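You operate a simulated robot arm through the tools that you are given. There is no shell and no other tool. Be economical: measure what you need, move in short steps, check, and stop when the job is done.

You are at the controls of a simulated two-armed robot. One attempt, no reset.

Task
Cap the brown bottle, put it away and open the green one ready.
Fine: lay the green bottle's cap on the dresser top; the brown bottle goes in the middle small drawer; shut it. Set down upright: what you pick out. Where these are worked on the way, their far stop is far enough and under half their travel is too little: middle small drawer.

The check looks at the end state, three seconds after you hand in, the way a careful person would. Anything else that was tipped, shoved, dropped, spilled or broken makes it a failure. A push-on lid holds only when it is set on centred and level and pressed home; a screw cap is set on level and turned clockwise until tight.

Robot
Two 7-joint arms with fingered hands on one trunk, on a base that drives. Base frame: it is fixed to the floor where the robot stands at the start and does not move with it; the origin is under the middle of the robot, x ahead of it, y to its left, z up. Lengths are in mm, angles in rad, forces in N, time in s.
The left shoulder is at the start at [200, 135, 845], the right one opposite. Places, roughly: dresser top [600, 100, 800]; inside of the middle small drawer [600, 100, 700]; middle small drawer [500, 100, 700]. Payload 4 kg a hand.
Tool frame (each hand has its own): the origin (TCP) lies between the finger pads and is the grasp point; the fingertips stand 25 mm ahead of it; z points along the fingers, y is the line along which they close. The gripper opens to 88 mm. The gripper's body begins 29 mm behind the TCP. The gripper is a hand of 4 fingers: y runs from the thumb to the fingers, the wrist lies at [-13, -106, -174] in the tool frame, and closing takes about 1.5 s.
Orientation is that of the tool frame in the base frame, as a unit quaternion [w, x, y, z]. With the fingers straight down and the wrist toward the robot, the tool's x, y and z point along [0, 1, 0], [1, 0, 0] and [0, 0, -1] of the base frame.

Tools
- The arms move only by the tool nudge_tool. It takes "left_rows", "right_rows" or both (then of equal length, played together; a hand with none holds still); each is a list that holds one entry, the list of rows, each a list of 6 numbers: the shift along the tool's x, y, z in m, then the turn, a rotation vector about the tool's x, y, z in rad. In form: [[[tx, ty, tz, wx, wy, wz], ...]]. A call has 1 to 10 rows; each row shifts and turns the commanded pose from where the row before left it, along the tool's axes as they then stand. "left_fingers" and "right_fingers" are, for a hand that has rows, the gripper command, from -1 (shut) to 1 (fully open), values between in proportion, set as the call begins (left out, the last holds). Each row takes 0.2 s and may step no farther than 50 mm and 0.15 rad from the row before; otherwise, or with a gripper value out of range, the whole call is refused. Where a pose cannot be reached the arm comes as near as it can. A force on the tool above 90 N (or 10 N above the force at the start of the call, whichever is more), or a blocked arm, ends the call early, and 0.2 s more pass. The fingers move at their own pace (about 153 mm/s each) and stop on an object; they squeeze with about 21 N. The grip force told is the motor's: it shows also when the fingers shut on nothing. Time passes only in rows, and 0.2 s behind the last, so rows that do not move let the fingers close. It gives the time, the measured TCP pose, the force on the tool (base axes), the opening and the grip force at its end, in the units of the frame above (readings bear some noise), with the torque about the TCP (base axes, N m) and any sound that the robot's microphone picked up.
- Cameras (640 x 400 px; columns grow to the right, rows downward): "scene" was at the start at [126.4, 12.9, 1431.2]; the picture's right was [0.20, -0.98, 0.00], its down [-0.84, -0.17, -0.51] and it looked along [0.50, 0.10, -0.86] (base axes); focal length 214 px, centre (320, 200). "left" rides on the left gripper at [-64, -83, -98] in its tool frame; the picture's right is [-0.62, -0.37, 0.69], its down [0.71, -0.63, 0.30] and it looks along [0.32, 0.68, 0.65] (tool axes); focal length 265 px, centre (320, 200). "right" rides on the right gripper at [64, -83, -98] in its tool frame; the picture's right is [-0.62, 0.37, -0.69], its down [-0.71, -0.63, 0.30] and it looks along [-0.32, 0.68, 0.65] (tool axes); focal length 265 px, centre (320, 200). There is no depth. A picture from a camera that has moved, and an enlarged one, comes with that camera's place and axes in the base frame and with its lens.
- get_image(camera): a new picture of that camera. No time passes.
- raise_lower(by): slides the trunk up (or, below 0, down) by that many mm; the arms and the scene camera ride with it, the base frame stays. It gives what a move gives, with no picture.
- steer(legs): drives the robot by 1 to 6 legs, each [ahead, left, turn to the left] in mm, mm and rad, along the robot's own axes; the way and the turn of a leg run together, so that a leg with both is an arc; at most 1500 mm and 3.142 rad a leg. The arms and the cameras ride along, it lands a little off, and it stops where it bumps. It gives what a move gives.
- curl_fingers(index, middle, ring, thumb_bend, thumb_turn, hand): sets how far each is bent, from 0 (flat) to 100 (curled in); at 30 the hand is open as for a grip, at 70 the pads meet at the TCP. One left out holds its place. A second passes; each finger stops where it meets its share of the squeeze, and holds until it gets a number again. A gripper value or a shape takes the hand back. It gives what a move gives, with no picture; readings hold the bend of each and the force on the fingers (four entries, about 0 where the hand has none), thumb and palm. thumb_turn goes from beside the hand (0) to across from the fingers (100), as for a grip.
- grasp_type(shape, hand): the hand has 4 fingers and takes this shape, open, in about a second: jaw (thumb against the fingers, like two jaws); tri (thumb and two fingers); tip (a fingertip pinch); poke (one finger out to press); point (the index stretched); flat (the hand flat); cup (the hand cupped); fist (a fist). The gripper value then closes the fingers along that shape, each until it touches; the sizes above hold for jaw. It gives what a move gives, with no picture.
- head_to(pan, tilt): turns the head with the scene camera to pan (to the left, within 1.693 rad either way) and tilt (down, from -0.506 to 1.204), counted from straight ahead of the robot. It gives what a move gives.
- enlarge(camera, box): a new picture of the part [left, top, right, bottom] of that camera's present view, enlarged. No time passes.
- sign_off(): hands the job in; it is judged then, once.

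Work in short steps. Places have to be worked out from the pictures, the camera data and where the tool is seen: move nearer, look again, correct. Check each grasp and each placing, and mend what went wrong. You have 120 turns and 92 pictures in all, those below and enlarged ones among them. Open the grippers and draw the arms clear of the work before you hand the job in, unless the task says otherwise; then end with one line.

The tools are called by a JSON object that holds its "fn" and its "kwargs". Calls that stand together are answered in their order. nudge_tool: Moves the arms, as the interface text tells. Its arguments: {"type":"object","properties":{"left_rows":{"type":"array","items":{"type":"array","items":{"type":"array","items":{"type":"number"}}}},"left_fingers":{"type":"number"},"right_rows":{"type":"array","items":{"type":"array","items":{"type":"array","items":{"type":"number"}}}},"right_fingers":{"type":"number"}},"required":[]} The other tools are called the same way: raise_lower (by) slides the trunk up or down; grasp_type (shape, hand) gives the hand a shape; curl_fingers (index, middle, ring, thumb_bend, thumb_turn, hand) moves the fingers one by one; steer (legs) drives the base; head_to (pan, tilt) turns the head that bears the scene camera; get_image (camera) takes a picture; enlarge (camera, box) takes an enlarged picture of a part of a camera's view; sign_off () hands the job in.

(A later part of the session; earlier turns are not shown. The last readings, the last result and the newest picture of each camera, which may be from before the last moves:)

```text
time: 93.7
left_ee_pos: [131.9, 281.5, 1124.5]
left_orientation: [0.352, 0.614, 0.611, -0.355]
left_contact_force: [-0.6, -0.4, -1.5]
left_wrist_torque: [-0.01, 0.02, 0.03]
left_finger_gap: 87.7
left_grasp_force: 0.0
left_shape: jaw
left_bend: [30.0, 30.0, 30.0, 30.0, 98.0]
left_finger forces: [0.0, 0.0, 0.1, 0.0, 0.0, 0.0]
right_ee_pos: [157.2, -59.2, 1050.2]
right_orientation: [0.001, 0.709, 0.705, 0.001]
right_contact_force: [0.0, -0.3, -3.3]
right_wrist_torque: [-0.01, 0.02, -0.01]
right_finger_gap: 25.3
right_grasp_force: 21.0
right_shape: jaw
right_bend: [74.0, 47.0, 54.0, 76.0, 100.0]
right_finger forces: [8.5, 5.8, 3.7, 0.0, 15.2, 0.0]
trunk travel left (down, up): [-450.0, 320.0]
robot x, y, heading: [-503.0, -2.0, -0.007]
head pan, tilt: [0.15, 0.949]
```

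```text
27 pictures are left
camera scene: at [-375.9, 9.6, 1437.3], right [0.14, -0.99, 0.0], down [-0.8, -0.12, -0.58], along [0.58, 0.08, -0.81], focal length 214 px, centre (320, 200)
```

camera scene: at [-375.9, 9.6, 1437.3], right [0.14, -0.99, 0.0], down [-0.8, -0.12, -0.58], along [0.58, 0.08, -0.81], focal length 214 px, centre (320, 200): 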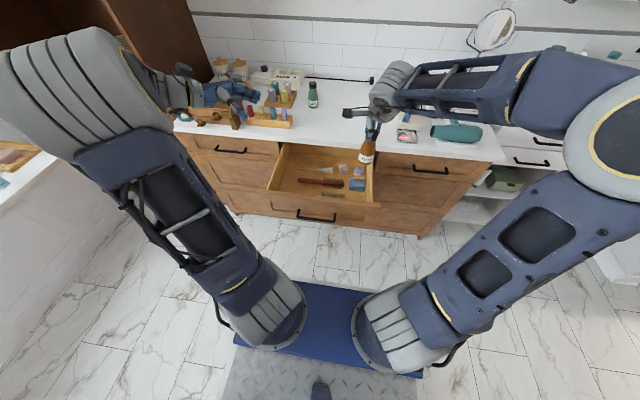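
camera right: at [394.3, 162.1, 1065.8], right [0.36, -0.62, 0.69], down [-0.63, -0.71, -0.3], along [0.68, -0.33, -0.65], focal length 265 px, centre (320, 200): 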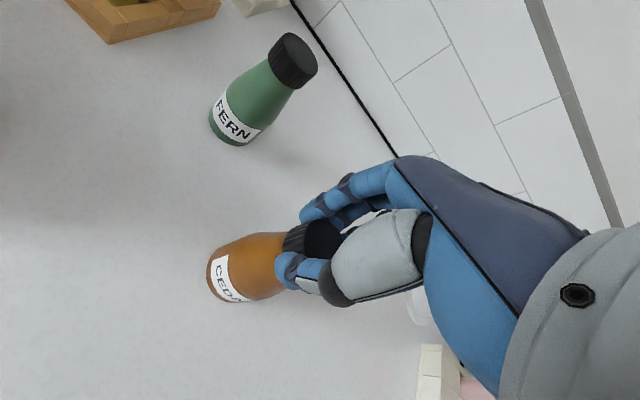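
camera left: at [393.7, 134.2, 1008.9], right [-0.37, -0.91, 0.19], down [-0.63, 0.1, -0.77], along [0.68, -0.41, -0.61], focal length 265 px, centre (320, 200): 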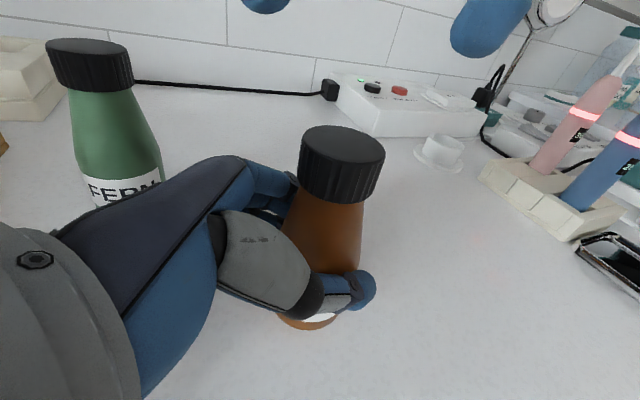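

The bottle hangs over the drawer. I'll lower to just above the drawer rim and check the clearances.

{"fn": "nudge_tool", "kwargs": {"right_rows": [[[0, 0, 0.035, 0, 0, 0], [0, 0, 0.035, 0, 0, 0], [0, 0, 0.03, 0, 0, 0], [0, 0, 0, 0, 0, 0]]]}}

{"fn": "enlarge", "kwargs": {"camera": "scene", "box": [260, 110, 400, 230]}}

{"fn": "get_image", "kwargs": {"camera": "right"}}

```text
time: 94.7
left_ee_pos: [130.0, 282.8, 1126.4]
left_orientation: [0.353, 0.614, 0.61, -0.354]
left_contact_force: [0.0, 0.3, -0.7]
left_wrist_torque: [0.03, 0.0, 0.01]
left_finger_gap: 87.8
left_grasp_force: 0.1
left_shape: jaw
left_bend: [30.0, 30.0, 30.0, 30.0, 98.0]
left_finger forces: [0.1, 0.0, 0.0, 0.0, 0.1, 0.0]
right_ee_pos: [157.5, -59.4, 949.1]
right_orientation: [0.0, 0.709, 0.706, 0.0]
right_contact_force: [0.2, 0.0, -3.0]
right_wrist_torque: [0.01, 0.01, -0.02]
right_finger_gap: 24.9
right_grasp_force: 20.8
right_shape: jaw
right_bend: [74.0, 47.0, 54.0, 76.0, 100.0]
right_finger forces: [8.3, 5.7, 3.8, 0.0, 15.1, 0.1]
trunk travel left (down, up): [-450.0, 320.0]
robot x, y, heading: [-509.4, -5.7, -0.005]
head pan, tilt: [0.15, 0.949]
```

```text
3.33 times, centred on (330, 170) of scene
camera zoom: at [-376.0, 9.5, 1437.3], right [0.14, -0.99, 0.0], down [-0.8, -0.12, -0.58], along [0.58, 0.08, -0.81], focal length 715 px, centre (287, 300)
```

zoom: 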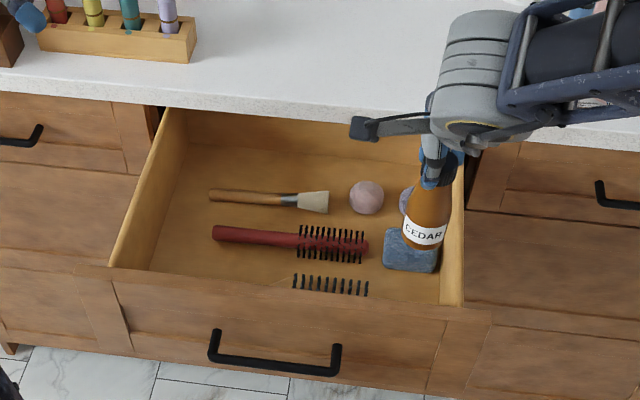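

```text
25 pictures are left
camera right: at [75.2, 6.1, 1046.6], right [0.36, -0.62, 0.69], down [-0.63, -0.71, -0.31], along [0.68, -0.33, -0.65], focal length 265 px, centre (320, 200)
```

right: 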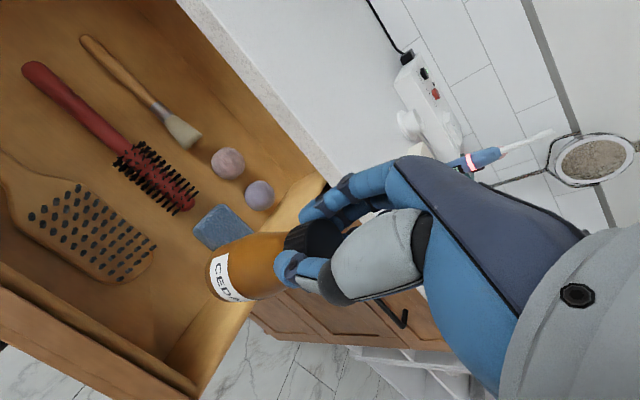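

There's good clearance: the brush end at y≈-18, the sponge at x≥225, and the wall near -100. I'll lower most of the way, then in fine steps to contact.

{"fn": "nudge_tool", "kwargs": {"right_rows": [[[0.002, 0, 0.03, 0, 0, 0], [0, 0, 0.03, 0, 0, 0], [0, 0, 0.03, 0, 0, 0], [0, 0, 0.03, 0, 0, 0], [0, 0, 0, 0, 0, 0]]]}}

{"fn": "nudge_tool", "kwargs": {"right_rows": [[[0, 0, 0.006, 0, 0, 0], [0, 0, 0.005, 0, 0, 0], [0, 0, 0, 0, 0, 0]]]}}

{"fn": "get_image", "kwargs": {"camera": "right"}}

```text
time: 95.9
left_ee_pos: [131.2, 283.0, 1126.2]
left_orientation: [0.353, 0.614, 0.611, -0.354]
left_contact_force: [-0.1, 0.6, -0.1]
left_wrist_torque: [-0.02, 0.0, -0.02]
left_finger_gap: 87.4
left_grasp_force: 0.0
left_shape: jaw
left_bend: [30.0, 30.0, 30.0, 30.0, 98.0]
left_finger forces: [0.0, 0.0, 0.0, 0.1, 0.0, 0.1]
right_ee_pos: [159.5, -56.0, 828.2]
right_orientation: [0.001, 0.709, 0.705, 0.001]
right_contact_force: [-0.6, -0.3, -1.9]
right_wrist_torque: [0.02, -0.01, 0.02]
right_finger_gap: 24.9
right_grasp_force: 20.8
right_shape: jaw
right_bend: [74.0, 47.0, 54.0, 76.0, 100.0]
right_finger forces: [8.1, 5.7, 4.0, 0.0, 15.0, 0.0]
trunk travel left (down, up): [-450.0, 320.0]
robot x, y, heading: [-511.7, -1.1, -0.004]
head pan, tilt: [0.15, 0.949]
```

```text
time: 96.7
left_ee_pos: [130.6, 282.3, 1126.3]
left_orientation: [0.353, 0.614, 0.61, -0.354]
left_contact_force: [0.4, 0.0, 0.9]
left_wrist_torque: [-0.02, -0.01, 0.02]
left_finger_gap: 87.8
left_grasp_force: 0.1
left_shape: jaw
left_bend: [30.0, 30.0, 30.0, 30.0, 98.0]
left_finger forces: [0.0, 0.0, 0.0, 0.0, 0.0, 0.0]
right_ee_pos: [158.9, -56.1, 816.5]
right_orientation: [0.001, 0.709, 0.705, 0.001]
right_contact_force: [-0.2, 0.1, -3.3]
right_wrist_torque: [0.04, 0.02, 0.02]
right_finger_gap: 24.8
right_grasp_force: 20.7
right_shape: jaw
right_bend: [74.0, 47.0, 54.0, 76.0, 100.0]
right_finger forces: [8.3, 5.6, 4.1, 0.0, 15.1, 0.0]
trunk travel left (down, up): [-450.0, 320.0]
robot x, y, heading: [-503.8, 3.2, -0.008]
head pan, tilt: [0.15, 0.949]
```

```text
24 pictures are left
camera right: at [77.3, 8.0, 913.5], right [0.36, -0.62, 0.69], down [-0.63, -0.71, -0.3], along [0.68, -0.33, -0.65], focal length 265 px, centre (320, 200)
```

right: 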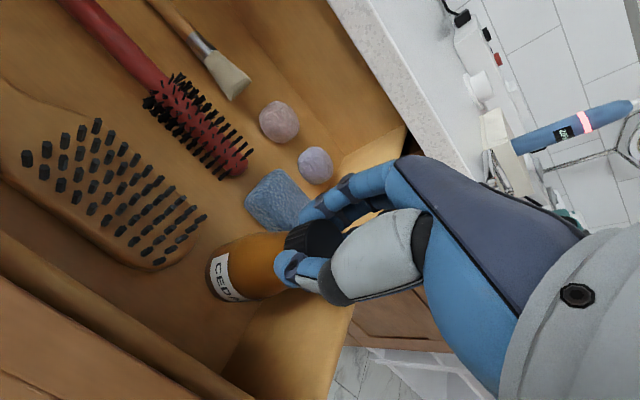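

The bottle is nearly on the floor with a gap to the brush. I'll lower in fine steps.

{"fn": "nudge_tool", "kwargs": {"right_rows": [[[0, 0, 0.004, 0, 0, 0], [0, 0, 0.003, 0, 0, 0], [0, 0, 0, 0, 0, 0]]]}}

{"fn": "nudge_tool", "kwargs": {"right_rows": [[[0, 0, 0.003, 0, 0, 0], [0, 0, 0.002, 0, 0, 0], [0, 0, 0, 0, 0, 0]]]}}

```text
time: 97.5
left_ee_pos: [130.8, 282.6, 1126.4]
left_orientation: [0.352, 0.614, 0.61, -0.355]
left_contact_force: [0.6, -0.2, -0.8]
left_wrist_torque: [-0.01, -0.01, -0.03]
left_finger_gap: 87.7
left_grasp_force: 0.1
left_shape: jaw
left_bend: [30.0, 30.0, 30.0, 30.0, 98.0]
left_finger forces: [0.1, 0.0, 0.1, 0.0, 0.0, 0.0]
right_ee_pos: [157.8, -56.3, 809.6]
right_orientation: [0.001, 0.71, 0.705, 0.0]
right_contact_force: [-1.1, 0.8, -2.1]
right_wrist_torque: [0.01, 0.01, -0.01]
right_finger_gap: 24.9
right_grasp_force: 21.2
right_shape: jaw
right_bend: [74.0, 47.0, 54.0, 76.0, 100.0]
right_finger forces: [8.1, 5.6, 4.0, 0.0, 15.1, 0.0]
trunk travel left (down, up): [-450.0, 320.0]
robot x, y, heading: [-505.0, -2.6, -0.009]
head pan, tilt: [0.15, 0.949]
```

```text
time: 98.3
left_ee_pos: [130.0, 283.0, 1126.7]
left_orientation: [0.353, 0.614, 0.611, -0.354]
left_contact_force: [-0.5, -0.6, 0.3]
left_wrist_torque: [0.03, 0.0, 0.01]
left_finger_gap: 87.6
left_grasp_force: 0.0
left_shape: jaw
left_bend: [30.0, 30.0, 30.0, 30.0, 98.0]
left_finger forces: [0.1, 0.0, 0.0, 0.0, 0.0, 0.0]
right_ee_pos: [157.7, -56.3, 805.1]
right_orientation: [0.001, 0.709, 0.705, 0.001]
right_contact_force: [-0.5, -0.6, -2.5]
right_wrist_torque: [0.01, 0.0, 0.0]
right_finger_gap: 25.0
right_grasp_force: 21.5
right_shape: jaw
right_bend: [74.0, 47.0, 54.0, 76.0, 100.0]
right_finger forces: [8.1, 5.5, 4.0, 0.0, 15.2, 0.0]
trunk travel left (down, up): [-450.0, 320.0]
robot x, y, heading: [-508.8, 2.2, -0.001]
head pan, tilt: [0.15, 0.949]
```

No contact yet (bottom at about 687). I'll continue down in small steps.

{"fn": "nudge_tool", "kwargs": {"right_rows": [[[0, 0, 0.002, 0, 0, 0], [0, 0, 0.002, 0, 0, 0], [0, 0, 0, 0, 0, 0]]]}}

{"fn": "nudge_tool", "kwargs": {"right_rows": [[[0, 0, 0.002, 0, 0, 0], [0, 0, 0.002, 0, 0, 0], [0, 0, 0, 0, 0, 0]]]}}

{"fn": "get_image", "kwargs": {"camera": "right"}}

```text
time: 99.1
left_ee_pos: [131.1, 282.5, 1124.9]
left_orientation: [0.353, 0.614, 0.611, -0.354]
left_contact_force: [0.5, 0.3, -1.0]
left_wrist_torque: [0.0, 0.01, -0.04]
left_finger_gap: 87.7
left_grasp_force: 0.0
left_shape: jaw
left_bend: [30.0, 30.0, 30.0, 30.0, 98.0]
left_finger forces: [0.0, 0.0, 0.0, 0.0, 0.0, 0.1]
right_ee_pos: [158.5, -56.5, 801.9]
right_orientation: [0.001, 0.709, 0.705, 0.001]
right_contact_force: [-0.3, 1.6, 3.1]
right_wrist_torque: [0.01, -0.06, 0.0]
right_finger_gap: 25.1
right_grasp_force: 21.0
right_shape: jaw
right_bend: [74.0, 47.0, 54.0, 76.0, 100.0]
right_finger forces: [8.7, 5.6, 3.7, 0.0, 15.9, 0.0]
trunk travel left (down, up): [-450.0, 320.0]
robot x, y, heading: [-504.8, -2.3, -0.009]
head pan, tilt: [0.15, 0.949]
```

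```text
time: 99.9
left_ee_pos: [129.8, 282.7, 1126.2]
left_orientation: [0.353, 0.614, 0.61, -0.355]
left_contact_force: [0.4, -0.9, -0.5]
left_wrist_torque: [-0.01, -0.05, -0.03]
left_finger_gap: 87.5
left_grasp_force: 0.0
left_shape: jaw
left_bend: [30.0, 30.0, 30.0, 30.0, 98.0]
left_finger forces: [0.1, 0.0, 0.0, 0.0, 0.1, 0.1]
right_ee_pos: [160.1, -55.2, 798.9]
right_orientation: [0.003, 0.709, 0.705, 0.002]
right_contact_force: [0.7, 3.2, 25.3]
right_wrist_torque: [-0.02, -0.21, 0.09]
right_finger_gap: 25.6
right_grasp_force: 21.0
right_shape: jaw
right_bend: [75.0, 47.0, 54.0, 77.0, 100.0]
right_finger forces: [11.0, 7.3, 4.5, 0.0, 19.2, 0.0]
trunk travel left (down, up): [-450.0, 320.0]
robot x, y, heading: [-508.9, -1.6, -0.007]
head pan, tilt: [0.15, 0.949]
```

```text
23 pictures are left
camera right: at [76.8, 9.4, 895.3], right [0.36, -0.62, 0.7], down [-0.63, -0.71, -0.31], along [0.69, -0.33, -0.65], focal length 265 px, centre (320, 200)
```

right: 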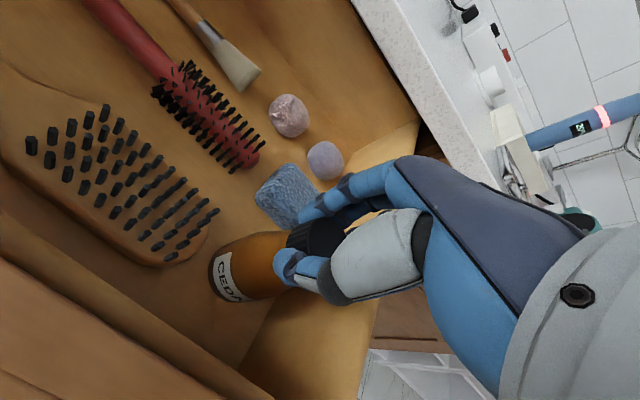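

The bottle is on the floor with 25 N pressing. I'll ease up, open partially, and lift straight out.

{"fn": "nudge_tool", "kwargs": {"right_rows": [[[0, 0, -0.003, 0, 0, 0], [0, 0, 0, 0, 0, 0]]]}}

{"fn": "nudge_tool", "kwargs": {"right_rows": [[[0, 0, 0, 0, 0, 0], [0, 0, 0, 0, 0, 0], [0, 0, 0, 0, 0, 0], [0, 0, 0, 0, 0, 0], [0, 0, -0.02, 0, 0, 0], [0, 0, -0.03, 0, 0, 0], [0, 0, -0.05, 0, 0, 0], [0, 0, -0.05, 0, 0, 0], [0, 0, -0.05, 0, 0, 0], [0, 0, 0, 0, 0, 0]]], "right_fingers": 0.1}}

{"fn": "get_image", "kwargs": {"camera": "right"}}

{"fn": "enlarge", "kwargs": {"camera": "scene", "box": [260, 110, 400, 230]}}

```text
time: 100.5
left_ee_pos: [131.1, 281.7, 1124.8]
left_orientation: [0.352, 0.614, 0.611, -0.355]
left_contact_force: [-0.6, 0.7, -0.3]
left_wrist_torque: [0.01, 0.0, -0.03]
left_finger_gap: 87.7
left_grasp_force: 0.0
left_shape: jaw
left_bend: [30.0, 30.0, 30.0, 30.0, 98.0]
left_finger forces: [0.1, 0.1, 0.0, 0.1, 0.1, 0.0]
right_ee_pos: [158.6, -56.3, 799.1]
right_orientation: [0.0, 0.709, 0.705, 0.0]
right_contact_force: [0.7, 2.5, 10.0]
right_wrist_torque: [0.02, -0.11, 0.02]
right_finger_gap: 25.8
right_grasp_force: 20.5
right_shape: jaw
right_bend: [75.0, 47.0, 54.0, 77.0, 100.0]
right_finger forces: [10.3, 6.4, 3.8, 0.1, 17.4, 0.0]
trunk travel left (down, up): [-450.0, 320.0]
robot x, y, heading: [-508.7, 2.2, -0.014]
head pan, tilt: [0.15, 0.949]
```

```text
time: 102.7
left_ee_pos: [131.5, 280.8, 1126.5]
left_orientation: [0.352, 0.615, 0.61, -0.355]
left_contact_force: [-0.7, 0.7, -0.5]
left_wrist_torque: [-0.01, 0.01, 0.02]
left_finger_gap: 87.7
left_grasp_force: 0.0
left_shape: jaw
left_bend: [30.0, 30.0, 30.0, 30.0, 98.0]
left_finger forces: [0.0, 0.1, 0.1, 0.0, 0.0, 0.0]
right_ee_pos: [159.0, -56.4, 999.9]
right_orientation: [0.001, 0.709, 0.705, 0.001]
right_contact_force: [-0.2, -0.3, -0.4]
right_wrist_torque: [0.03, 0.01, -0.01]
right_finger_gap: 48.2
right_grasp_force: 0.0
right_shape: jaw
right_bend: [74.0, 42.0, 39.0, 67.0, 100.0]
right_finger forces: [0.1, 0.0, 0.0, 0.1, 0.1, 0.0]
trunk travel left (down, up): [-450.0, 320.0]
robot x, y, heading: [-507.4, 0.1, -0.009]
head pan, tilt: [0.15, 0.949]
```

```text
22 pictures are left
camera right: at [77.2, 8.4, 1095.9], right [0.36, -0.62, 0.69], down [-0.63, -0.71, -0.3], along [0.68, -0.33, -0.65], focal length 265 px, centre (320, 200)
```

right: 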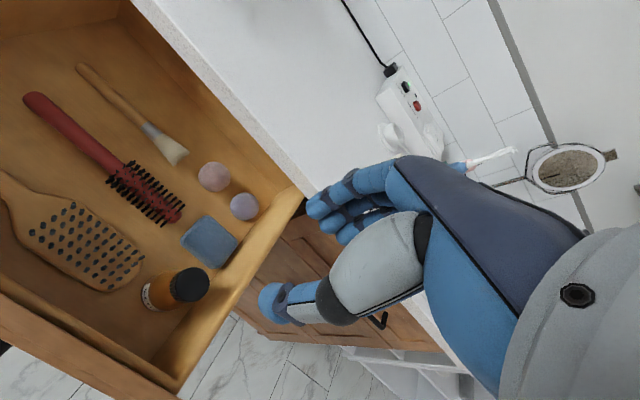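

```text
3.33 times, centred on (330, 170) of scene
camera zoom: at [-376.0, 9.5, 1437.3], right [0.14, -0.99, 0.0], down [-0.8, -0.12, -0.58], along [0.58, 0.08, -0.81], focal length 715 px, centre (287, 300)
```

zoom: 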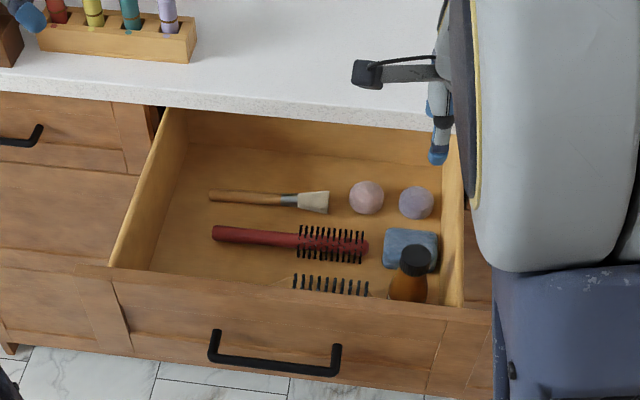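

The bottle stands upright in the drawer corner. Next I'll back off and set the closed right hand pointing forward to push the drawer front shut.

{"fn": "steer", "kwargs": {"legs": [[-250, 0, 0]]}}

{"fn": "nudge_tool", "kwargs": {"right_rows": [[[0.0345, 0, 0, 0, 0, 0], [0.0345, 0, 0, 0, 0, 0], [0.0345, 0, 0, 0, 0, 0], [0.0345, 0, 0, 0, 0, 0], [0, 0, 0, -0.15, 0, 0], [0, 0, 0, -0.15, 0, 0], [0, 0, 0, -0.15, 0, 0], [0, 0, 0, -0.15, 0, 0], [0, 0, 0, -0.15, 0, 0], [0, 0, 0, -0.15, 0, 0]]], "right_fingers": -1}}

{"fn": "nudge_tool", "kwargs": {"right_rows": [[[0, 0, 0, -0.15, 0, 0], [0, 0, 0, -0.15, 0, 0], [0, 0, 0, -0.15, 0, 0], [0, 0, 0, -0.15, 0, 0], [0, 0, 0, -0.071, 0, 0], [0, -0.045, 0, 0, 0, 0], [0, -0.045, 0, 0, 0, 0], [0, -0.045, 0, 0, 0, 0], [0, -0.045, 0, 0, 0, 0], [0, -0.045, 0, 0, 0, 0]]]}}

{"fn": "enlarge", "kwargs": {"camera": "scene", "box": [240, 80, 420, 240]}}

```text
time: 104.5
left_ee_pos: [-116.5, 284.9, 1126.8]
left_orientation: [0.352, 0.614, 0.611, -0.354]
left_contact_force: [0.5, 0.1, -0.8]
left_wrist_torque: [-0.01, 0.04, 0.01]
left_finger_gap: 87.8
left_grasp_force: 0.1
left_shape: jaw
left_bend: [30.0, 30.0, 30.0, 30.0, 98.0]
left_finger forces: [0.0, 0.1, 0.1, 0.1, 0.1, 0.0]
right_ee_pos: [-87.1, -53.3, 997.5]
right_orientation: [0.002, 0.709, 0.706, 0.001]
right_contact_force: [0.6, 0.8, 0.3]
right_wrist_torque: [0.02, 0.02, 0.03]
right_finger_gap: 48.2
right_grasp_force: 0.1
right_shape: jaw
right_bend: [74.0, 42.0, 39.0, 67.0, 100.0]
right_finger forces: [0.1, 0.0, 0.0, 0.0, 0.1, 0.0]
trunk travel left (down, up): [-450.0, 320.0]
robot x, y, heading: [-756.6, 5.2, -0.006]
head pan, tilt: [0.15, 0.949]
```

```text
time: 106.9
left_ee_pos: [-116.0, 287.3, 1117.3]
left_orientation: [0.354, 0.608, 0.611, -0.363]
left_contact_force: [0.2, -0.4, 0.2]
left_wrist_torque: [0.01, 0.0, 0.0]
left_finger_gap: 87.7
left_grasp_force: 0.0
left_shape: jaw
left_bend: [30.0, 30.0, 30.0, 30.0, 98.0]
left_finger forces: [0.0, 0.0, 0.1, 0.1, 0.0, 0.0]
right_ee_pos: [-88.7, 86.6, 1025.0]
right_orientation: [0.268, 0.652, 0.619, 0.347]
right_contact_force: [-0.1, 0.0, 0.6]
right_wrist_torque: [0.04, -0.02, -0.02]
right_finger_gap: 0.0
right_grasp_force: 21.0
right_shape: jaw
right_bend: [70.0, 70.0, 70.0, 38.0, 100.0]
right_finger forces: [0.0, 0.0, 0.0, 0.1, 0.1, 0.0]
trunk travel left (down, up): [-450.0, 320.0]
robot x, y, heading: [-753.5, 1.8, -0.008]
head pan, tilt: [0.15, 0.949]
stopped in row 10 (right hand): the arm was blocked; the commanded pose is now the measured one
```

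```text
time: 107.7
left_ee_pos: [-113.6, 292.0, 1102.7]
left_orientation: [0.357, 0.598, 0.61, -0.378]
left_contact_force: [-0.3, 0.8, -0.3]
left_wrist_torque: [0.0, 0.0, 0.02]
left_finger_gap: 87.9
left_grasp_force: 0.0
left_shape: jaw
left_bend: [30.0, 30.0, 30.0, 30.0, 98.0]
left_finger forces: [0.1, 0.0, 0.0, 0.0, 0.1, 0.1]
right_ee_pos: [-100.8, 99.7, 1068.3]
right_orientation: [0.313, 0.613, 0.518, 0.508]
right_contact_force: [-0.2, -0.1, 0.7]
right_wrist_torque: [-0.02, 0.0, 0.03]
right_finger_gap: 0.0
right_grasp_force: 20.7
right_shape: jaw
right_bend: [70.0, 70.0, 70.0, 38.0, 100.0]
right_finger forces: [0.0, 0.0, 0.1, 0.0, 0.1, 0.0]
trunk travel left (down, up): [-450.0, 320.0]
robot x, y, heading: [-754.3, 2.2, -0.006]
head pan, tilt: [0.15, 0.949]
stopped in row 3 (right hand): the arm was blocked; the commanded pose is now the measured one
```

```text
2.50 times, centred on (330, 160) of scene
camera zoom: at [-623.2, 11.1, 1437.3], right [0.14, -0.99, 0.0], down [-0.8, -0.12, -0.58], along [0.58, 0.08, -0.81], focal length 536 px, centre (295, 300)
```

zoom: 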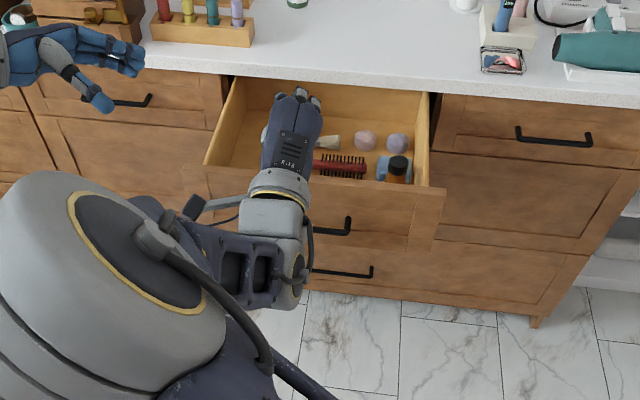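

The right elbow bumped the raised left arm. I'll move the left arm outward first, then lower the right hand and restore its forward-pointing pose.

{"fn": "nudge_tool", "kwargs": {"left_rows": [[[0, 0, -0.045, 0, 0, 0], [0, 0, -0.045, 0, 0, 0], [0, 0, -0.045, 0, 0, 0], [0, 0, -0.03, 0, 0, 0], [0, 0, 0, 0, 0, 0]]]}}

{"fn": "nudge_tool", "kwargs": {"right_rows": [[[-0.0148, -0.037, 0.0116, 0, 0, 0], [-0.0148, -0.037, 0.0116, 0, 0, 0], [-0.0148, -0.037, 0.0116, 0, 0, 0], [-0.0148, -0.037, 0.0116, 0, 0, 0], [-0.0148, -0.037, 0.0116, 0, 0, 0], [-0.0148, -0.037, 0.0116, 0, 0, 0], [-0.0148, -0.037, 0.0116, 0, 0, 0], [0, 0, 0, -0.104, -0.033, -0.097], [0, 0, 0, -0.104, -0.033, -0.097], [0, 0, 0, -0.104, -0.033, -0.097]]]}}

{"fn": "enlarge", "kwargs": {"camera": "scene", "box": [240, 80, 420, 240]}}

```text
time: 108.9
left_ee_pos: [-111.6, 439.2, 1179.1]
left_orientation: [0.357, 0.597, 0.61, -0.379]
left_contact_force: [-0.7, 0.6, -0.5]
left_wrist_torque: [-0.01, -0.02, -0.02]
left_finger_gap: 87.8
left_grasp_force: 0.0
left_shape: jaw
left_bend: [30.0, 30.0, 30.0, 30.0, 98.0]
left_finger forces: [0.0, 0.1, 0.1, 0.0, 0.0, 0.1]
right_ee_pos: [-101.2, 99.5, 1065.1]
right_orientation: [0.314, 0.612, 0.518, 0.508]
right_contact_force: [-0.7, 0.2, 0.9]
right_wrist_torque: [-0.01, -0.01, -0.02]
right_finger_gap: 0.0
right_grasp_force: 21.0
right_shape: jaw
right_bend: [70.0, 70.0, 70.0, 38.0, 100.0]
right_finger forces: [0.0, 0.1, 0.1, 0.0, 0.0, 0.0]
trunk travel left (down, up): [-450.0, 320.0]
robot x, y, heading: [-756.8, -0.5, -0.0]
head pan, tilt: [0.15, 0.949]
```

```text
time: 111.1
left_ee_pos: [-112.4, 440.0, 1179.2]
left_orientation: [0.356, 0.597, 0.611, -0.377]
left_contact_force: [0.0, -0.5, 0.3]
left_wrist_torque: [-0.05, 0.02, -0.01]
left_finger_gap: 87.5
left_grasp_force: 0.1
left_shape: jaw
left_bend: [30.0, 30.0, 30.0, 30.0, 98.0]
left_finger forces: [0.1, 0.0, 0.0, 0.1, 0.1, 0.0]
right_ee_pos: [-100.7, 81.5, 777.0]
right_orientation: [0.5, 0.498, 0.501, 0.5]
right_contact_force: [-0.8, 0.2, -0.3]
right_wrist_torque: [-0.01, 0.01, -0.01]
right_finger_gap: 0.0
right_grasp_force: 20.9
right_shape: jaw
right_bend: [70.0, 70.0, 70.0, 38.0, 100.0]
right_finger forces: [0.1, 0.0, 0.0, 0.0, 0.0, 0.1]
trunk travel left (down, up): [-450.0, 320.0]
robot x, y, heading: [-754.5, 0.5, -0.004]
head pan, tilt: [0.15, 0.949]
```

```text
2.50 times, centred on (330, 160) of scene
camera zoom: at [-623.2, 11.1, 1437.3], right [0.14, -0.99, 0.0], down [-0.8, -0.12, -0.58], along [0.58, 0.08, -0.81], focal length 536 px, centre (295, 300)
```

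zoom: 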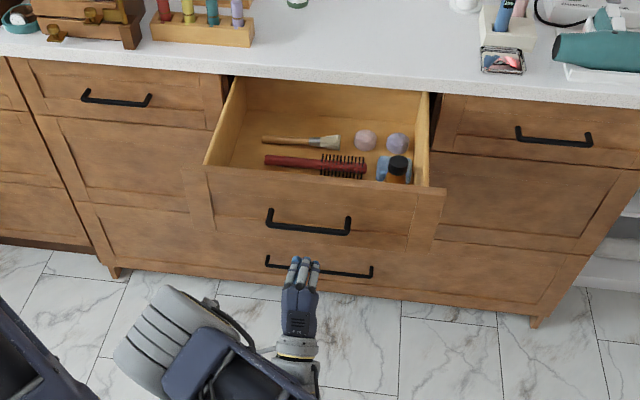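

The hand is clear and level in front of the drawer panel above the handle. I'll approach in short legs so contact is gentle.

{"fn": "steer", "kwargs": {"legs": [[100, 0, 0], [15, 0, 0], [15, 0, 0], [15, 0, 0], [30, 0, 0]]}}

{"fn": "enlarge", "kwargs": {"camera": "scene", "box": [240, 80, 420, 240]}}

```text
time: 113.8
left_ee_pos: [66.5, 437.4, 1179.4]
left_orientation: [0.357, 0.597, 0.61, -0.378]
left_contact_force: [0.0, 0.6, -0.7]
left_wrist_torque: [0.01, -0.01, 0.01]
left_finger_gap: 87.6
left_grasp_force: 0.1
left_shape: jaw
left_bend: [30.0, 30.0, 30.0, 30.0, 98.0]
left_finger forces: [0.1, 0.0, 0.0, 0.1, 0.0, 0.1]
right_ee_pos: [78.2, 81.3, 775.7]
right_orientation: [0.499, 0.5, 0.501, 0.5]
right_contact_force: [-0.4, -0.3, 0.4]
right_wrist_torque: [0.0, -0.01, 0.02]
right_finger_gap: 0.0
right_grasp_force: 21.6
right_shape: jaw
right_bend: [70.0, 70.0, 70.0, 38.0, 100.0]
right_finger forces: [0.1, 0.0, 0.1, 0.0, 0.0, 0.1]
trunk travel left (down, up): [-450.0, 320.0]
robot x, y, heading: [-576.5, -0.7, -0.007]
head pan, tilt: [0.15, 0.949]
```

```text
2.50 times, centred on (330, 160) of scene
camera zoom: at [-444.6, 10.3, 1437.3], right [0.14, -0.99, 0.0], down [-0.8, -0.12, -0.58], along [0.58, 0.08, -0.81], focal length 536 px, centre (295, 300)
```

zoom: 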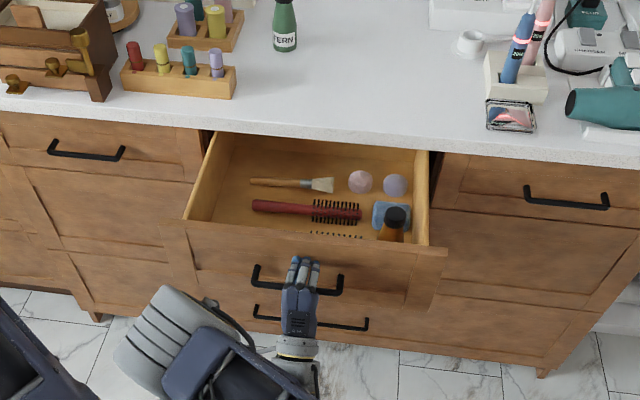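

The fingers are against the panel and pushing with little resistance. I'll continue in moderate legs.

{"fn": "steer", "kwargs": {"legs": [[60, 0, 0], [60, 0, 0], [60, 0, 0]]}}

{"fn": "enlarge", "kwargs": {"camera": "scene", "box": [240, 80, 420, 260]}}

```text
time: 115.9
left_ee_pos: [247.1, 436.5, 1178.4]
left_orientation: [0.356, 0.599, 0.61, -0.378]
left_contact_force: [-0.3, -0.1, -0.8]
left_wrist_torque: [0.0, 0.0, 0.02]
left_finger_gap: 87.8
left_grasp_force: 0.0
left_shape: jaw
left_bend: [30.0, 30.0, 30.0, 30.0, 98.0]
left_finger forces: [0.1, 0.1, 0.0, 0.0, 0.0, 0.1]
right_ee_pos: [257.5, 79.7, 776.9]
right_orientation: [0.499, 0.5, 0.501, 0.5]
right_contact_force: [-0.3, -0.3, 0.5]
right_wrist_torque: [0.01, 0.01, 0.0]
right_finger_gap: 0.3
right_grasp_force: 20.6
right_shape: jaw
right_bend: [70.0, 70.0, 70.0, 38.0, 100.0]
right_finger forces: [0.0, 0.1, 0.1, 0.0, 0.1, 0.0]
trunk travel left (down, up): [-450.0, 320.0]
robot x, y, heading: [-394.7, -1.6, -0.004]
head pan, tilt: [0.15, 0.949]
```

```text
2.22 times, centred on (330, 170) of scene
camera zoom: at [-264.6, 9.2, 1437.3], right [0.14, -0.99, 0.0], down [-0.8, -0.12, -0.58], along [0.58, 0.08, -0.81], focal length 477 px, centre (298, 267)
```

zoom: 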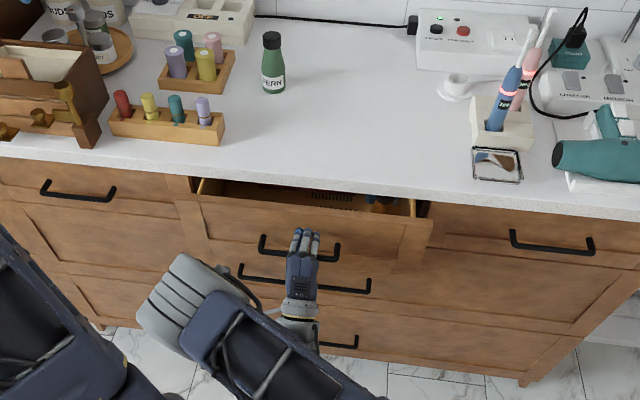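

The bottle is passing under the counter with no resistance. I'll push the last 80 mm in short legs.

{"fn": "steer", "kwargs": {"legs": [[50, 0, 0], [20, 0, 0], [10, 0, 0]]}}

{"fn": "enlarge", "kwargs": {"camera": "scene", "box": [240, 100, 420, 280]}}

```text
time: 117.5
left_ee_pos: [327.7, 435.9, 1178.1]
left_orientation: [0.357, 0.599, 0.61, -0.378]
left_contact_force: [-0.8, 0.2, 0.2]
left_wrist_torque: [0.01, -0.05, -0.01]
left_finger_gap: 87.8
left_grasp_force: 0.1
left_shape: jaw
left_bend: [30.0, 30.0, 30.0, 30.0, 98.0]
left_finger forces: [0.0, 0.0, 0.0, 0.1, 0.1, 0.0]
right_ee_pos: [337.7, 79.5, 776.2]
right_orientation: [0.5, 0.501, 0.5, 0.499]
right_contact_force: [0.0, -0.4, -0.5]
right_wrist_torque: [0.02, 0.0, -0.01]
right_finger_gap: 0.0
right_grasp_force: 20.9
right_shape: jaw
right_bend: [70.0, 70.0, 70.0, 39.0, 100.0]
right_finger forces: [0.1, 0.0, 0.0, 0.1, 0.1, 0.0]
trunk travel left (down, up): [-450.0, 320.0]
robot x, y, heading: [-318.9, 0.3, -0.006]
head pan, tilt: [0.15, 0.949]
```

```text
2.22 times, centred on (330, 190) of scene
camera zoom: at [-184.5, 8.7, 1437.3], right [0.14, -0.99, 0.0], down [-0.8, -0.12, -0.58], along [0.58, 0.08, -0.81], focal length 477 px, centre (298, 222)
```

zoom: 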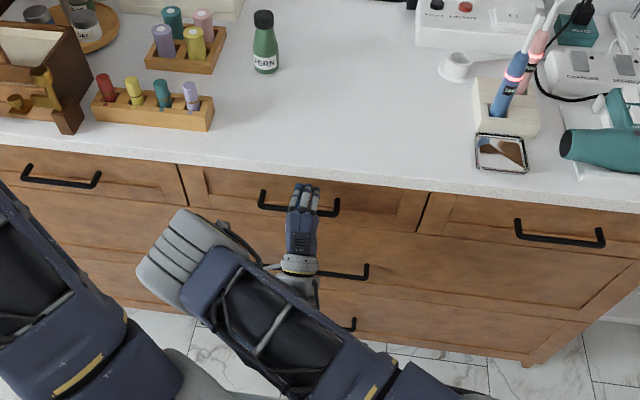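

The drawer appears nearly flush. I'll press forward with the arm until a firm stop is felt.

{"fn": "nudge_tool", "kwargs": {"right_rows": [[[0, 0, 0.005, 0, 0, 0], [0, 0, 0.005, 0, 0, 0], [0, 0, 0, 0, 0, 0]]]}}

{"fn": "nudge_tool", "kwargs": {"right_rows": [[[0, 0, 0.005, 0, 0, 0], [0, 0, 0.005, 0, 0, 0], [0, 0, 0, 0, 0, 0]]]}}

```text
time: 118.3
left_ee_pos: [324.5, 435.3, 1179.7]
left_orientation: [0.357, 0.599, 0.609, -0.378]
left_contact_force: [-0.4, -0.4, 0.2]
left_wrist_torque: [-0.03, 0.03, -0.01]
left_finger_gap: 87.6
left_grasp_force: 0.2
left_shape: jaw
left_bend: [30.0, 30.0, 30.0, 30.0, 98.0]
left_finger forces: [0.0, 0.0, 0.0, 0.0, 0.0, 0.0]
right_ee_pos: [344.0, 78.4, 776.6]
right_orientation: [0.501, 0.498, 0.5, 0.5]
right_contact_force: [-60.4, -5.2, 7.6]
right_wrist_torque: [-0.01, -0.2, -0.1]
right_finger_gap: 0.0
right_grasp_force: 20.8
right_shape: jaw
right_bend: [70.0, 70.0, 70.0, 39.0, 100.0]
right_finger forces: [43.2, 27.4, 0.1, 0.0, 44.3, 0.1]
trunk travel left (down, up): [-450.0, 320.0]
robot x, y, heading: [-313.2, 2.5, -0.009]
head pan, tilt: [0.15, 0.949]
```

```text
time: 118.7
left_ee_pos: [325.7, 435.3, 1179.5]
left_orientation: [0.357, 0.599, 0.609, -0.377]
left_contact_force: [-0.5, -0.5, 0.2]
left_wrist_torque: [-0.01, 0.03, 0.01]
left_finger_gap: 87.8
left_grasp_force: 0.1
left_shape: jaw
left_bend: [30.0, 30.0, 30.0, 30.0, 98.0]
left_finger forces: [0.0, 0.0, 0.1, 0.0, 0.0, 0.0]
right_ee_pos: [344.6, 79.2, 776.8]
right_orientation: [0.502, 0.496, 0.501, 0.501]
right_contact_force: [-24.4, -4.4, 6.8]
right_wrist_torque: [-0.05, -0.19, -0.17]
right_finger_gap: 0.0
right_grasp_force: 20.9
right_shape: jaw
right_bend: [70.0, 70.0, 70.0, 39.0, 100.0]
right_finger forces: [0.0, 25.9, 0.1, 0.1, 0.1, 0.1]
trunk travel left (down, up): [-450.0, 320.0]
robot x, y, heading: [-321.6, -2.2, -0.003]
head pan, tilt: [0.15, 0.949]
stopped in row 1 (right hand): the force on the tool passed its limit (the readings are from after the stop); the commanded pose is now the measured one
```

The drawer is firmly shut (60 N reaction). I'll withdraw the right hand and raise it back to pointing down.

{"fn": "nudge_tool", "kwargs": {"right_rows": [[[0, 0, -0.03, 0, 0, 0], [0, 0, -0.04, 0, 0, 0], [0, 0, -0.04, 0, 0, 0], [-0.03, 0.02, -0.03, 0, 0, 0], [-0.03, 0.03, 0, 0.15, 0, 0], [-0.03, 0.03, 0, 0.15, 0, 0], [-0.03, 0.03, 0, 0.15, 0, 0], [-0.03, 0.03, 0, 0.15, 0, 0], [-0.03, 0.02, -0.02, 0.15, 0, 0]]], "right_fingers": 0.4}}

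{"fn": "nudge_tool", "kwargs": {"right_rows": [[[0, 0.02, -0.03, 0.15, 0, 0], [0, 0, -0.04, 0.15, 0, 0], [0, 0, -0.04, 0.15, 0, 0], [0, 0, -0.04, 0.15, 0, 0], [0, 0, -0.04, 0.15, 0, 0], [0, 0, -0.02, 0.071, 0, 0], [0, 0, 0, 0, 0, 0]]], "right_fingers": 1}}

{"fn": "head_to", "kwargs": {"pan": 0.2, "tilt": 0.85}}

{"fn": "get_image", "kwargs": {"camera": "scene"}}

```text
time: 120.7
left_ee_pos: [326.4, 435.9, 1178.4]
left_orientation: [0.356, 0.598, 0.61, -0.378]
left_contact_force: [0.5, -0.3, 0.2]
left_wrist_torque: [-0.05, -0.01, -0.02]
left_finger_gap: 87.6
left_grasp_force: 0.0
left_shape: jaw
left_bend: [30.0, 30.0, 30.0, 30.0, 98.0]
left_finger forces: [0.0, 0.1, 0.1, 0.0, 0.0, 0.0]
right_ee_pos: [326.0, -53.7, 869.7]
right_orientation: [0.282, 0.646, 0.651, 0.283]
right_contact_force: [-0.1, -0.7, 0.4]
right_wrist_torque: [0.01, -0.02, 0.03]
right_finger_gap: 61.5
right_grasp_force: 0.0
right_shape: jaw
right_bend: [27.0, 37.0, 34.0, 58.0, 99.0]
right_finger forces: [0.1, 0.0, 0.0, 0.0, 0.0, 0.1]
right hand out of reach, approached as far as the arm can: row 6, 7, 8, 9
trunk travel left (down, up): [-450.0, 320.0]
robot x, y, heading: [-312.1, -1.3, -0.006]
head pan, tilt: [0.15, 0.949]
```

```text
time: 122.3
left_ee_pos: [325.8, 435.9, 1179.4]
left_orientation: [0.356, 0.598, 0.61, -0.378]
left_contact_force: [0.3, -0.6, 0.0]
left_wrist_torque: [0.01, 0.04, 0.01]
left_finger_gap: 87.5
left_grasp_force: 0.1
left_shape: jaw
left_bend: [30.0, 30.0, 30.0, 30.0, 98.0]
left_finger forces: [0.0, 0.0, 0.0, 0.1, 0.1, 0.0]
right_ee_pos: [271.6, -45.2, 1067.1]
right_orientation: [0.002, 0.706, 0.708, 0.0]
right_contact_force: [-0.2, -0.4, -0.3]
right_wrist_torque: [0.01, 0.05, -0.03]
right_finger_gap: 87.9
right_grasp_force: 0.1
right_shape: jaw
right_bend: [30.0, 30.0, 30.0, 30.0, 98.0]
right_finger forces: [0.0, 0.0, 0.0, 0.0, 0.1, 0.1]
right hand out of reach, approached as far as the arm can: row 1, 2
trunk travel left (down, up): [-450.0, 320.0]
robot x, y, heading: [-317.6, 1.0, -0.005]
head pan, tilt: [0.15, 0.949]
```

```text
time: 123.0
left_ee_pos: [326.1, 435.5, 1178.4]
left_orientation: [0.357, 0.598, 0.611, -0.377]
left_contact_force: [0.0, -0.1, -0.3]
left_wrist_torque: [0.01, 0.0, 0.01]
left_finger_gap: 87.8
left_grasp_force: 0.0
left_shape: jaw
left_bend: [30.0, 30.0, 30.0, 30.0, 98.0]
left_finger forces: [0.0, 0.0, 0.0, 0.0, 0.0, 0.1]
right_ee_pos: [271.1, -44.7, 1066.3]
right_orientation: [0.003, 0.705, 0.709, 0.0]
right_contact_force: [0.9, -0.3, 1.2]
right_wrist_torque: [0.02, -0.02, 0.0]
right_finger_gap: 88.0
right_grasp_force: 0.0
right_shape: jaw
right_bend: [30.0, 30.0, 30.0, 30.0, 98.0]
right_finger forces: [0.1, 0.0, 0.0, 0.1, 0.0, 0.0]
trunk travel left (down, up): [-450.0, 320.0]
robot x, y, heading: [-315.6, -2.8, -0.008]
head pan, tilt: [0.201, 0.85]
```

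```text
15 pictures are left
camera scene: at [-180.5, 13.3, 1444.8], right [0.19, -0.98, 0.0], down [-0.74, -0.15, -0.66], along [0.65, 0.13, -0.75], focal length 214 px, centre (320, 200)
```

scene: 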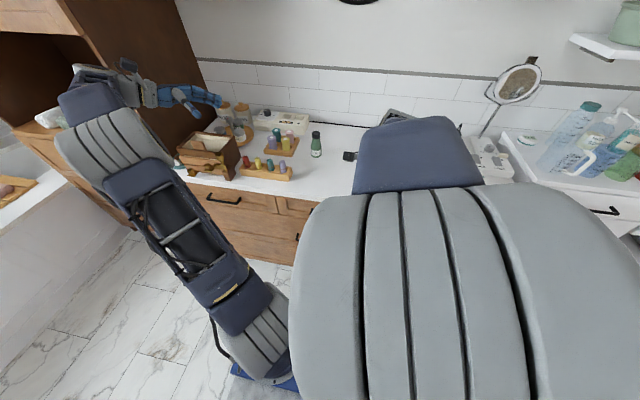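

The green cap estimate averages (584,184,966). I'll drive 100 mm closer, then swing the right hand to the green bottle's right side, which is free table, tilted toward +y to hold it.

{"fn": "steer", "kwargs": {"legs": [[100, 0, 0]]}}

{"fn": "nudge_tool", "kwargs": {"right_rows": [[[0.021, 0.0408, -0.004, 0, 0, 0], [0.021, 0.0408, -0.004, 0, 0, 0], [0.021, 0.0408, -0.004, 0, 0, 0], [0.021, 0.0408, -0.004, 0, 0, 0], [0.021, 0.0408, -0.004, 0, 0, 0], [0, 0, 0, 0, 0, 0]]]}}

{"fn": "nudge_tool", "kwargs": {"right_rows": [[[0, 0, 0, 0, 0.15, 0], [0, 0, 0, 0, 0.15, 0], [0, 0, 0, 0, 0.15, 0], [0, 0, 0, 0, 0.15, 0], [0, 0, 0, 0, 0.15, 0], [0, 0, 0, 0, 0.15, 0], [0, 0, 0, 0, 0.147, 0], [0, 0, 0, 0, 0, 0]]]}}

{"fn": "get_image", "kwargs": {"camera": "right"}}

```text
time: 124.1
left_ee_pos: [428.1, 436.4, 1177.8]
left_orientation: [0.357, 0.598, 0.61, -0.378]
left_contact_force: [-0.3, 0.4, -0.1]
left_wrist_torque: [-0.01, 0.0, -0.02]
left_finger_gap: 87.6
left_grasp_force: 0.1
left_shape: jaw
left_bend: [30.0, 30.0, 30.0, 30.0, 98.0]
left_finger forces: [0.1, 0.0, 0.1, 0.0, 0.0, 0.0]
right_ee_pos: [373.2, -44.4, 1066.7]
right_orientation: [0.002, 0.705, 0.709, -0.001]
right_contact_force: [-0.3, -0.5, 0.2]
right_wrist_torque: [-0.04, 0.01, 0.0]
right_finger_gap: 87.8
right_grasp_force: 0.0
right_shape: jaw
right_bend: [30.0, 30.0, 30.0, 30.0, 98.0]
right_finger forces: [0.0, 0.1, 0.0, 0.0, 0.0, 0.0]
trunk travel left (down, up): [-450.0, 320.0]
robot x, y, heading: [-219.2, -1.7, -0.008]
head pan, tilt: [0.201, 0.85]
```

```text
time: 125.5
left_ee_pos: [427.2, 436.9, 1178.3]
left_orientation: [0.356, 0.597, 0.612, -0.377]
left_contact_force: [-0.6, -0.4, -0.2]
left_wrist_torque: [-0.01, -0.01, 0.01]
left_finger_gap: 87.6
left_grasp_force: 0.1
left_shape: jaw
left_bend: [30.0, 30.0, 30.0, 30.0, 98.0]
left_finger forces: [0.1, 0.1, 0.0, 0.0, 0.0, 0.0]
right_ee_pos: [576.2, 61.4, 1087.6]
right_orientation: [0.003, 0.705, 0.709, 0.0]
right_contact_force: [-0.5, -0.8, 0.1]
right_wrist_torque: [0.0, 0.0, 0.01]
right_finger_gap: 88.1
right_grasp_force: 0.2
right_shape: jaw
right_bend: [30.0, 30.0, 30.0, 30.0, 98.0]
right_finger forces: [0.1, 0.0, 0.0, 0.1, 0.1, 0.0]
trunk travel left (down, up): [-450.0, 320.0]
robot x, y, heading: [-216.0, -1.7, 0.003]
head pan, tilt: [0.201, 0.85]
```

```text
time: 127.3
left_ee_pos: [427.0, 436.5, 1178.3]
left_orientation: [0.357, 0.597, 0.611, -0.377]
left_contact_force: [-0.5, -0.5, -0.1]
left_wrist_torque: [-0.02, -0.02, 0.02]
left_finger_gap: 87.8
left_grasp_force: 0.1
left_shape: jaw
left_bend: [30.0, 30.0, 30.0, 30.0, 98.0]
left_finger forces: [0.0, 0.0, 0.1, 0.0, 0.0, 0.0]
right_ee_pos: [576.6, 60.3, 1087.0]
right_orientation: [-0.352, 0.611, 0.615, 0.353]
right_contact_force: [0.1, 0.1, 1.3]
right_wrist_torque: [0.0, -0.01, 0.0]
right_finger_gap: 88.0
right_grasp_force: 0.0
right_shape: jaw
right_bend: [30.0, 30.0, 30.0, 30.0, 98.0]
right_finger forces: [0.0, 0.0, 0.0, 0.1, 0.0, 0.0]
trunk travel left (down, up): [-450.0, 320.0]
robot x, y, heading: [-215.6, -0.3, -0.003]
head pan, tilt: [0.201, 0.85]
```

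```text
14 pictures are left
camera right: at [493.9, 8.4, 1190.5], right [0.37, -0.91, -0.19], down [-0.63, -0.1, -0.77], along [0.68, 0.41, -0.61], focal length 265 px, centre (320, 200)
```

right: 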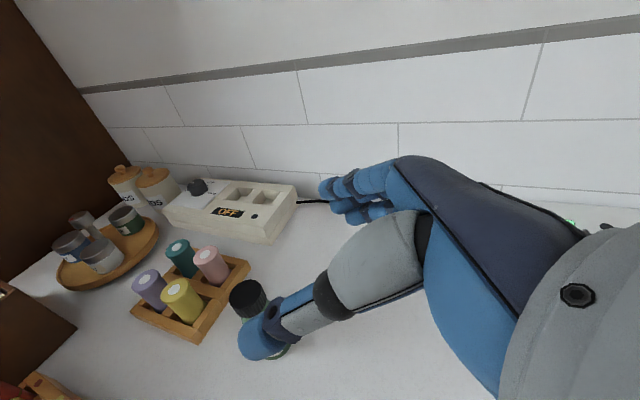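

The cap refines to about (590,181). I'll move down to the pre-grasp position and check once.

{"fn": "nudge_tool", "kwargs": {"right_rows": [[[-0.0328, 0.0041, 0.0309, 0, 0, 0], [-0.0328, 0.0041, 0.0309, 0, 0, 0], [-0.0328, 0.0041, 0.0309, 0, 0, 0], [0, 0, 0.02, 0, 0, 0], [0, 0, 0, 0, 0, 0]]]}}

{"fn": "get_image", "kwargs": {"camera": "right"}}

```text
time: 128.5
left_ee_pos: [426.4, 435.6, 1179.6]
left_orientation: [0.358, 0.598, 0.61, -0.378]
left_contact_force: [-0.1, -0.1, 0.1]
left_wrist_torque: [0.02, 0.0, 0.01]
left_finger_gap: 87.5
left_grasp_force: 0.2
left_shape: jaw
left_bend: [30.0, 30.0, 30.0, 30.0, 98.0]
left_finger forces: [0.0, 0.0, 0.0, 0.0, 0.0, 0.0]
right_ee_pos: [588.2, 107.9, 945.1]
right_orientation: [-0.352, 0.611, 0.615, 0.352]
right_contact_force: [0.7, 0.6, 1.0]
right_wrist_torque: [0.01, 0.01, 0.01]
right_finger_gap: 88.1
right_grasp_force: 0.0
right_shape: jaw
right_bend: [30.0, 30.0, 30.0, 30.0, 98.0]
right_finger forces: [0.0, 0.0, 0.0, 0.0, 0.0, 0.0]
trunk travel left (down, up): [-450.0, 320.0]
robot x, y, heading: [-216.0, -2.1, 0.001]
head pan, tilt: [0.201, 0.85]
```

```text
13 pictures are left
camera right: at [506.3, 55.8, 1048.6], right [0.37, -0.91, -0.18], down [-0.63, -0.1, -0.77], along [0.68, 0.4, -0.61], focal length 265 px, centre (320, 200)
```

right: 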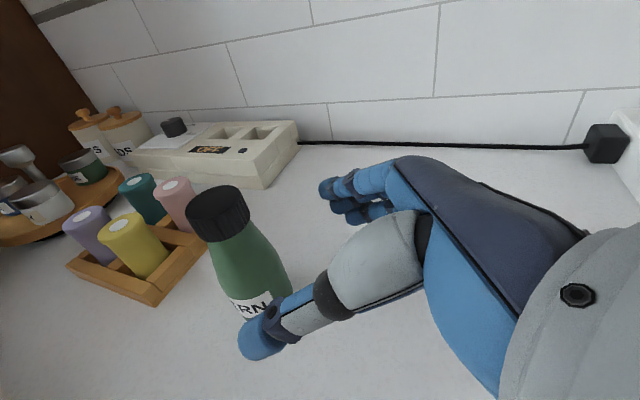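

The rays agree on about (593,182). I'll shift 5 mm in x, advance along the tool axis and close.

{"fn": "nudge_tool", "kwargs": {"right_rows": [[[0, 0.005, 0.015, 0, 0, 0], [0, 0, 0.025, 0, 0, 0], [0, 0, 0.025, 0, 0, 0], [0, 0, 0.02, 0, 0, 0], [0, 0, 0, 0, 0, 0]]]}}

{"fn": "nudge_tool", "kwargs": {"right_rows": [[[0, 0, 0, 0, 0, 0], [0, 0, 0, 0, 0, 0], [0, 0, 0, 0, 0, 0], [0, 0, 0, 0, 0, 0], [0, 0, 0, 0, 0, 0], [0, 0, 0, 0, 0, 0], [0, 0, 0, 0, 0, 0]]], "right_fingers": -1}}

{"fn": "get_image", "kwargs": {"camera": "right"}}

```text
time: 129.7
left_ee_pos: [426.8, 436.8, 1178.8]
left_orientation: [0.356, 0.598, 0.611, -0.378]
left_contact_force: [-0.1, 0.6, 0.3]
left_wrist_torque: [-0.01, 0.0, 0.0]
left_finger_gap: 87.7
left_grasp_force: 0.1
left_shape: jaw
left_bend: [30.0, 30.0, 30.0, 30.0, 98.0]
left_finger forces: [0.0, 0.0, 0.0, 0.0, 0.0, 0.0]
right_ee_pos: [593.4, 184.3, 902.4]
right_orientation: [-0.351, 0.611, 0.615, 0.353]
right_contact_force: [-0.4, -0.2, 0.6]
right_wrist_torque: [0.02, -0.03, -0.02]
right_finger_gap: 88.1
right_grasp_force: 0.0
right_shape: jaw
right_bend: [30.0, 30.0, 30.0, 30.0, 98.0]
right_finger forces: [0.1, 0.1, 0.0, 0.0, 0.1, 0.1]
trunk travel left (down, up): [-450.0, 320.0]
robot x, y, heading: [-216.0, -2.1, -0.003]
head pan, tilt: [0.201, 0.85]
```

```text
time: 131.3
left_ee_pos: [427.6, 437.0, 1178.4]
left_orientation: [0.357, 0.598, 0.61, -0.378]
left_contact_force: [-1.0, -0.3, -0.8]
left_wrist_torque: [0.0, -0.04, 0.01]
left_finger_gap: 87.8
left_grasp_force: 0.1
left_shape: jaw
left_bend: [30.0, 30.0, 30.0, 30.0, 98.0]
left_finger forces: [0.0, 0.1, 0.0, 0.1, 0.1, 0.1]
right_ee_pos: [593.5, 183.8, 902.0]
right_orientation: [-0.352, 0.611, 0.615, 0.352]
right_contact_force: [-0.3, 1.2, 1.8]
right_wrist_torque: [-0.01, -0.05, 0.02]
right_finger_gap: 33.9
right_grasp_force: 21.3
right_shape: jaw
right_bend: [74.0, 48.0, 42.0, 74.0, 100.0]
right_finger forces: [9.4, 5.1, 2.5, 0.0, 17.4, 0.0]
trunk travel left (down, up): [-450.0, 320.0]
robot x, y, heading: [-213.3, 1.0, -0.009]
head pan, tilt: [0.201, 0.85]
```

```text
12 pictures are left
camera right: at [510.9, 130.6, 1006.4], right [0.37, -0.91, -0.18], down [-0.63, -0.1, -0.77], along [0.68, 0.41, -0.61], focal length 265 px, centre (320, 200)
```

right: 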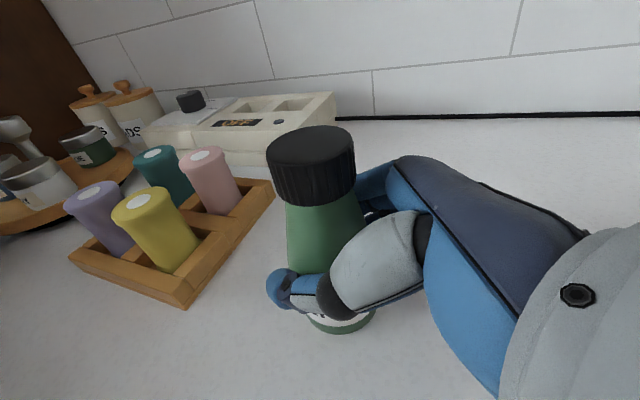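

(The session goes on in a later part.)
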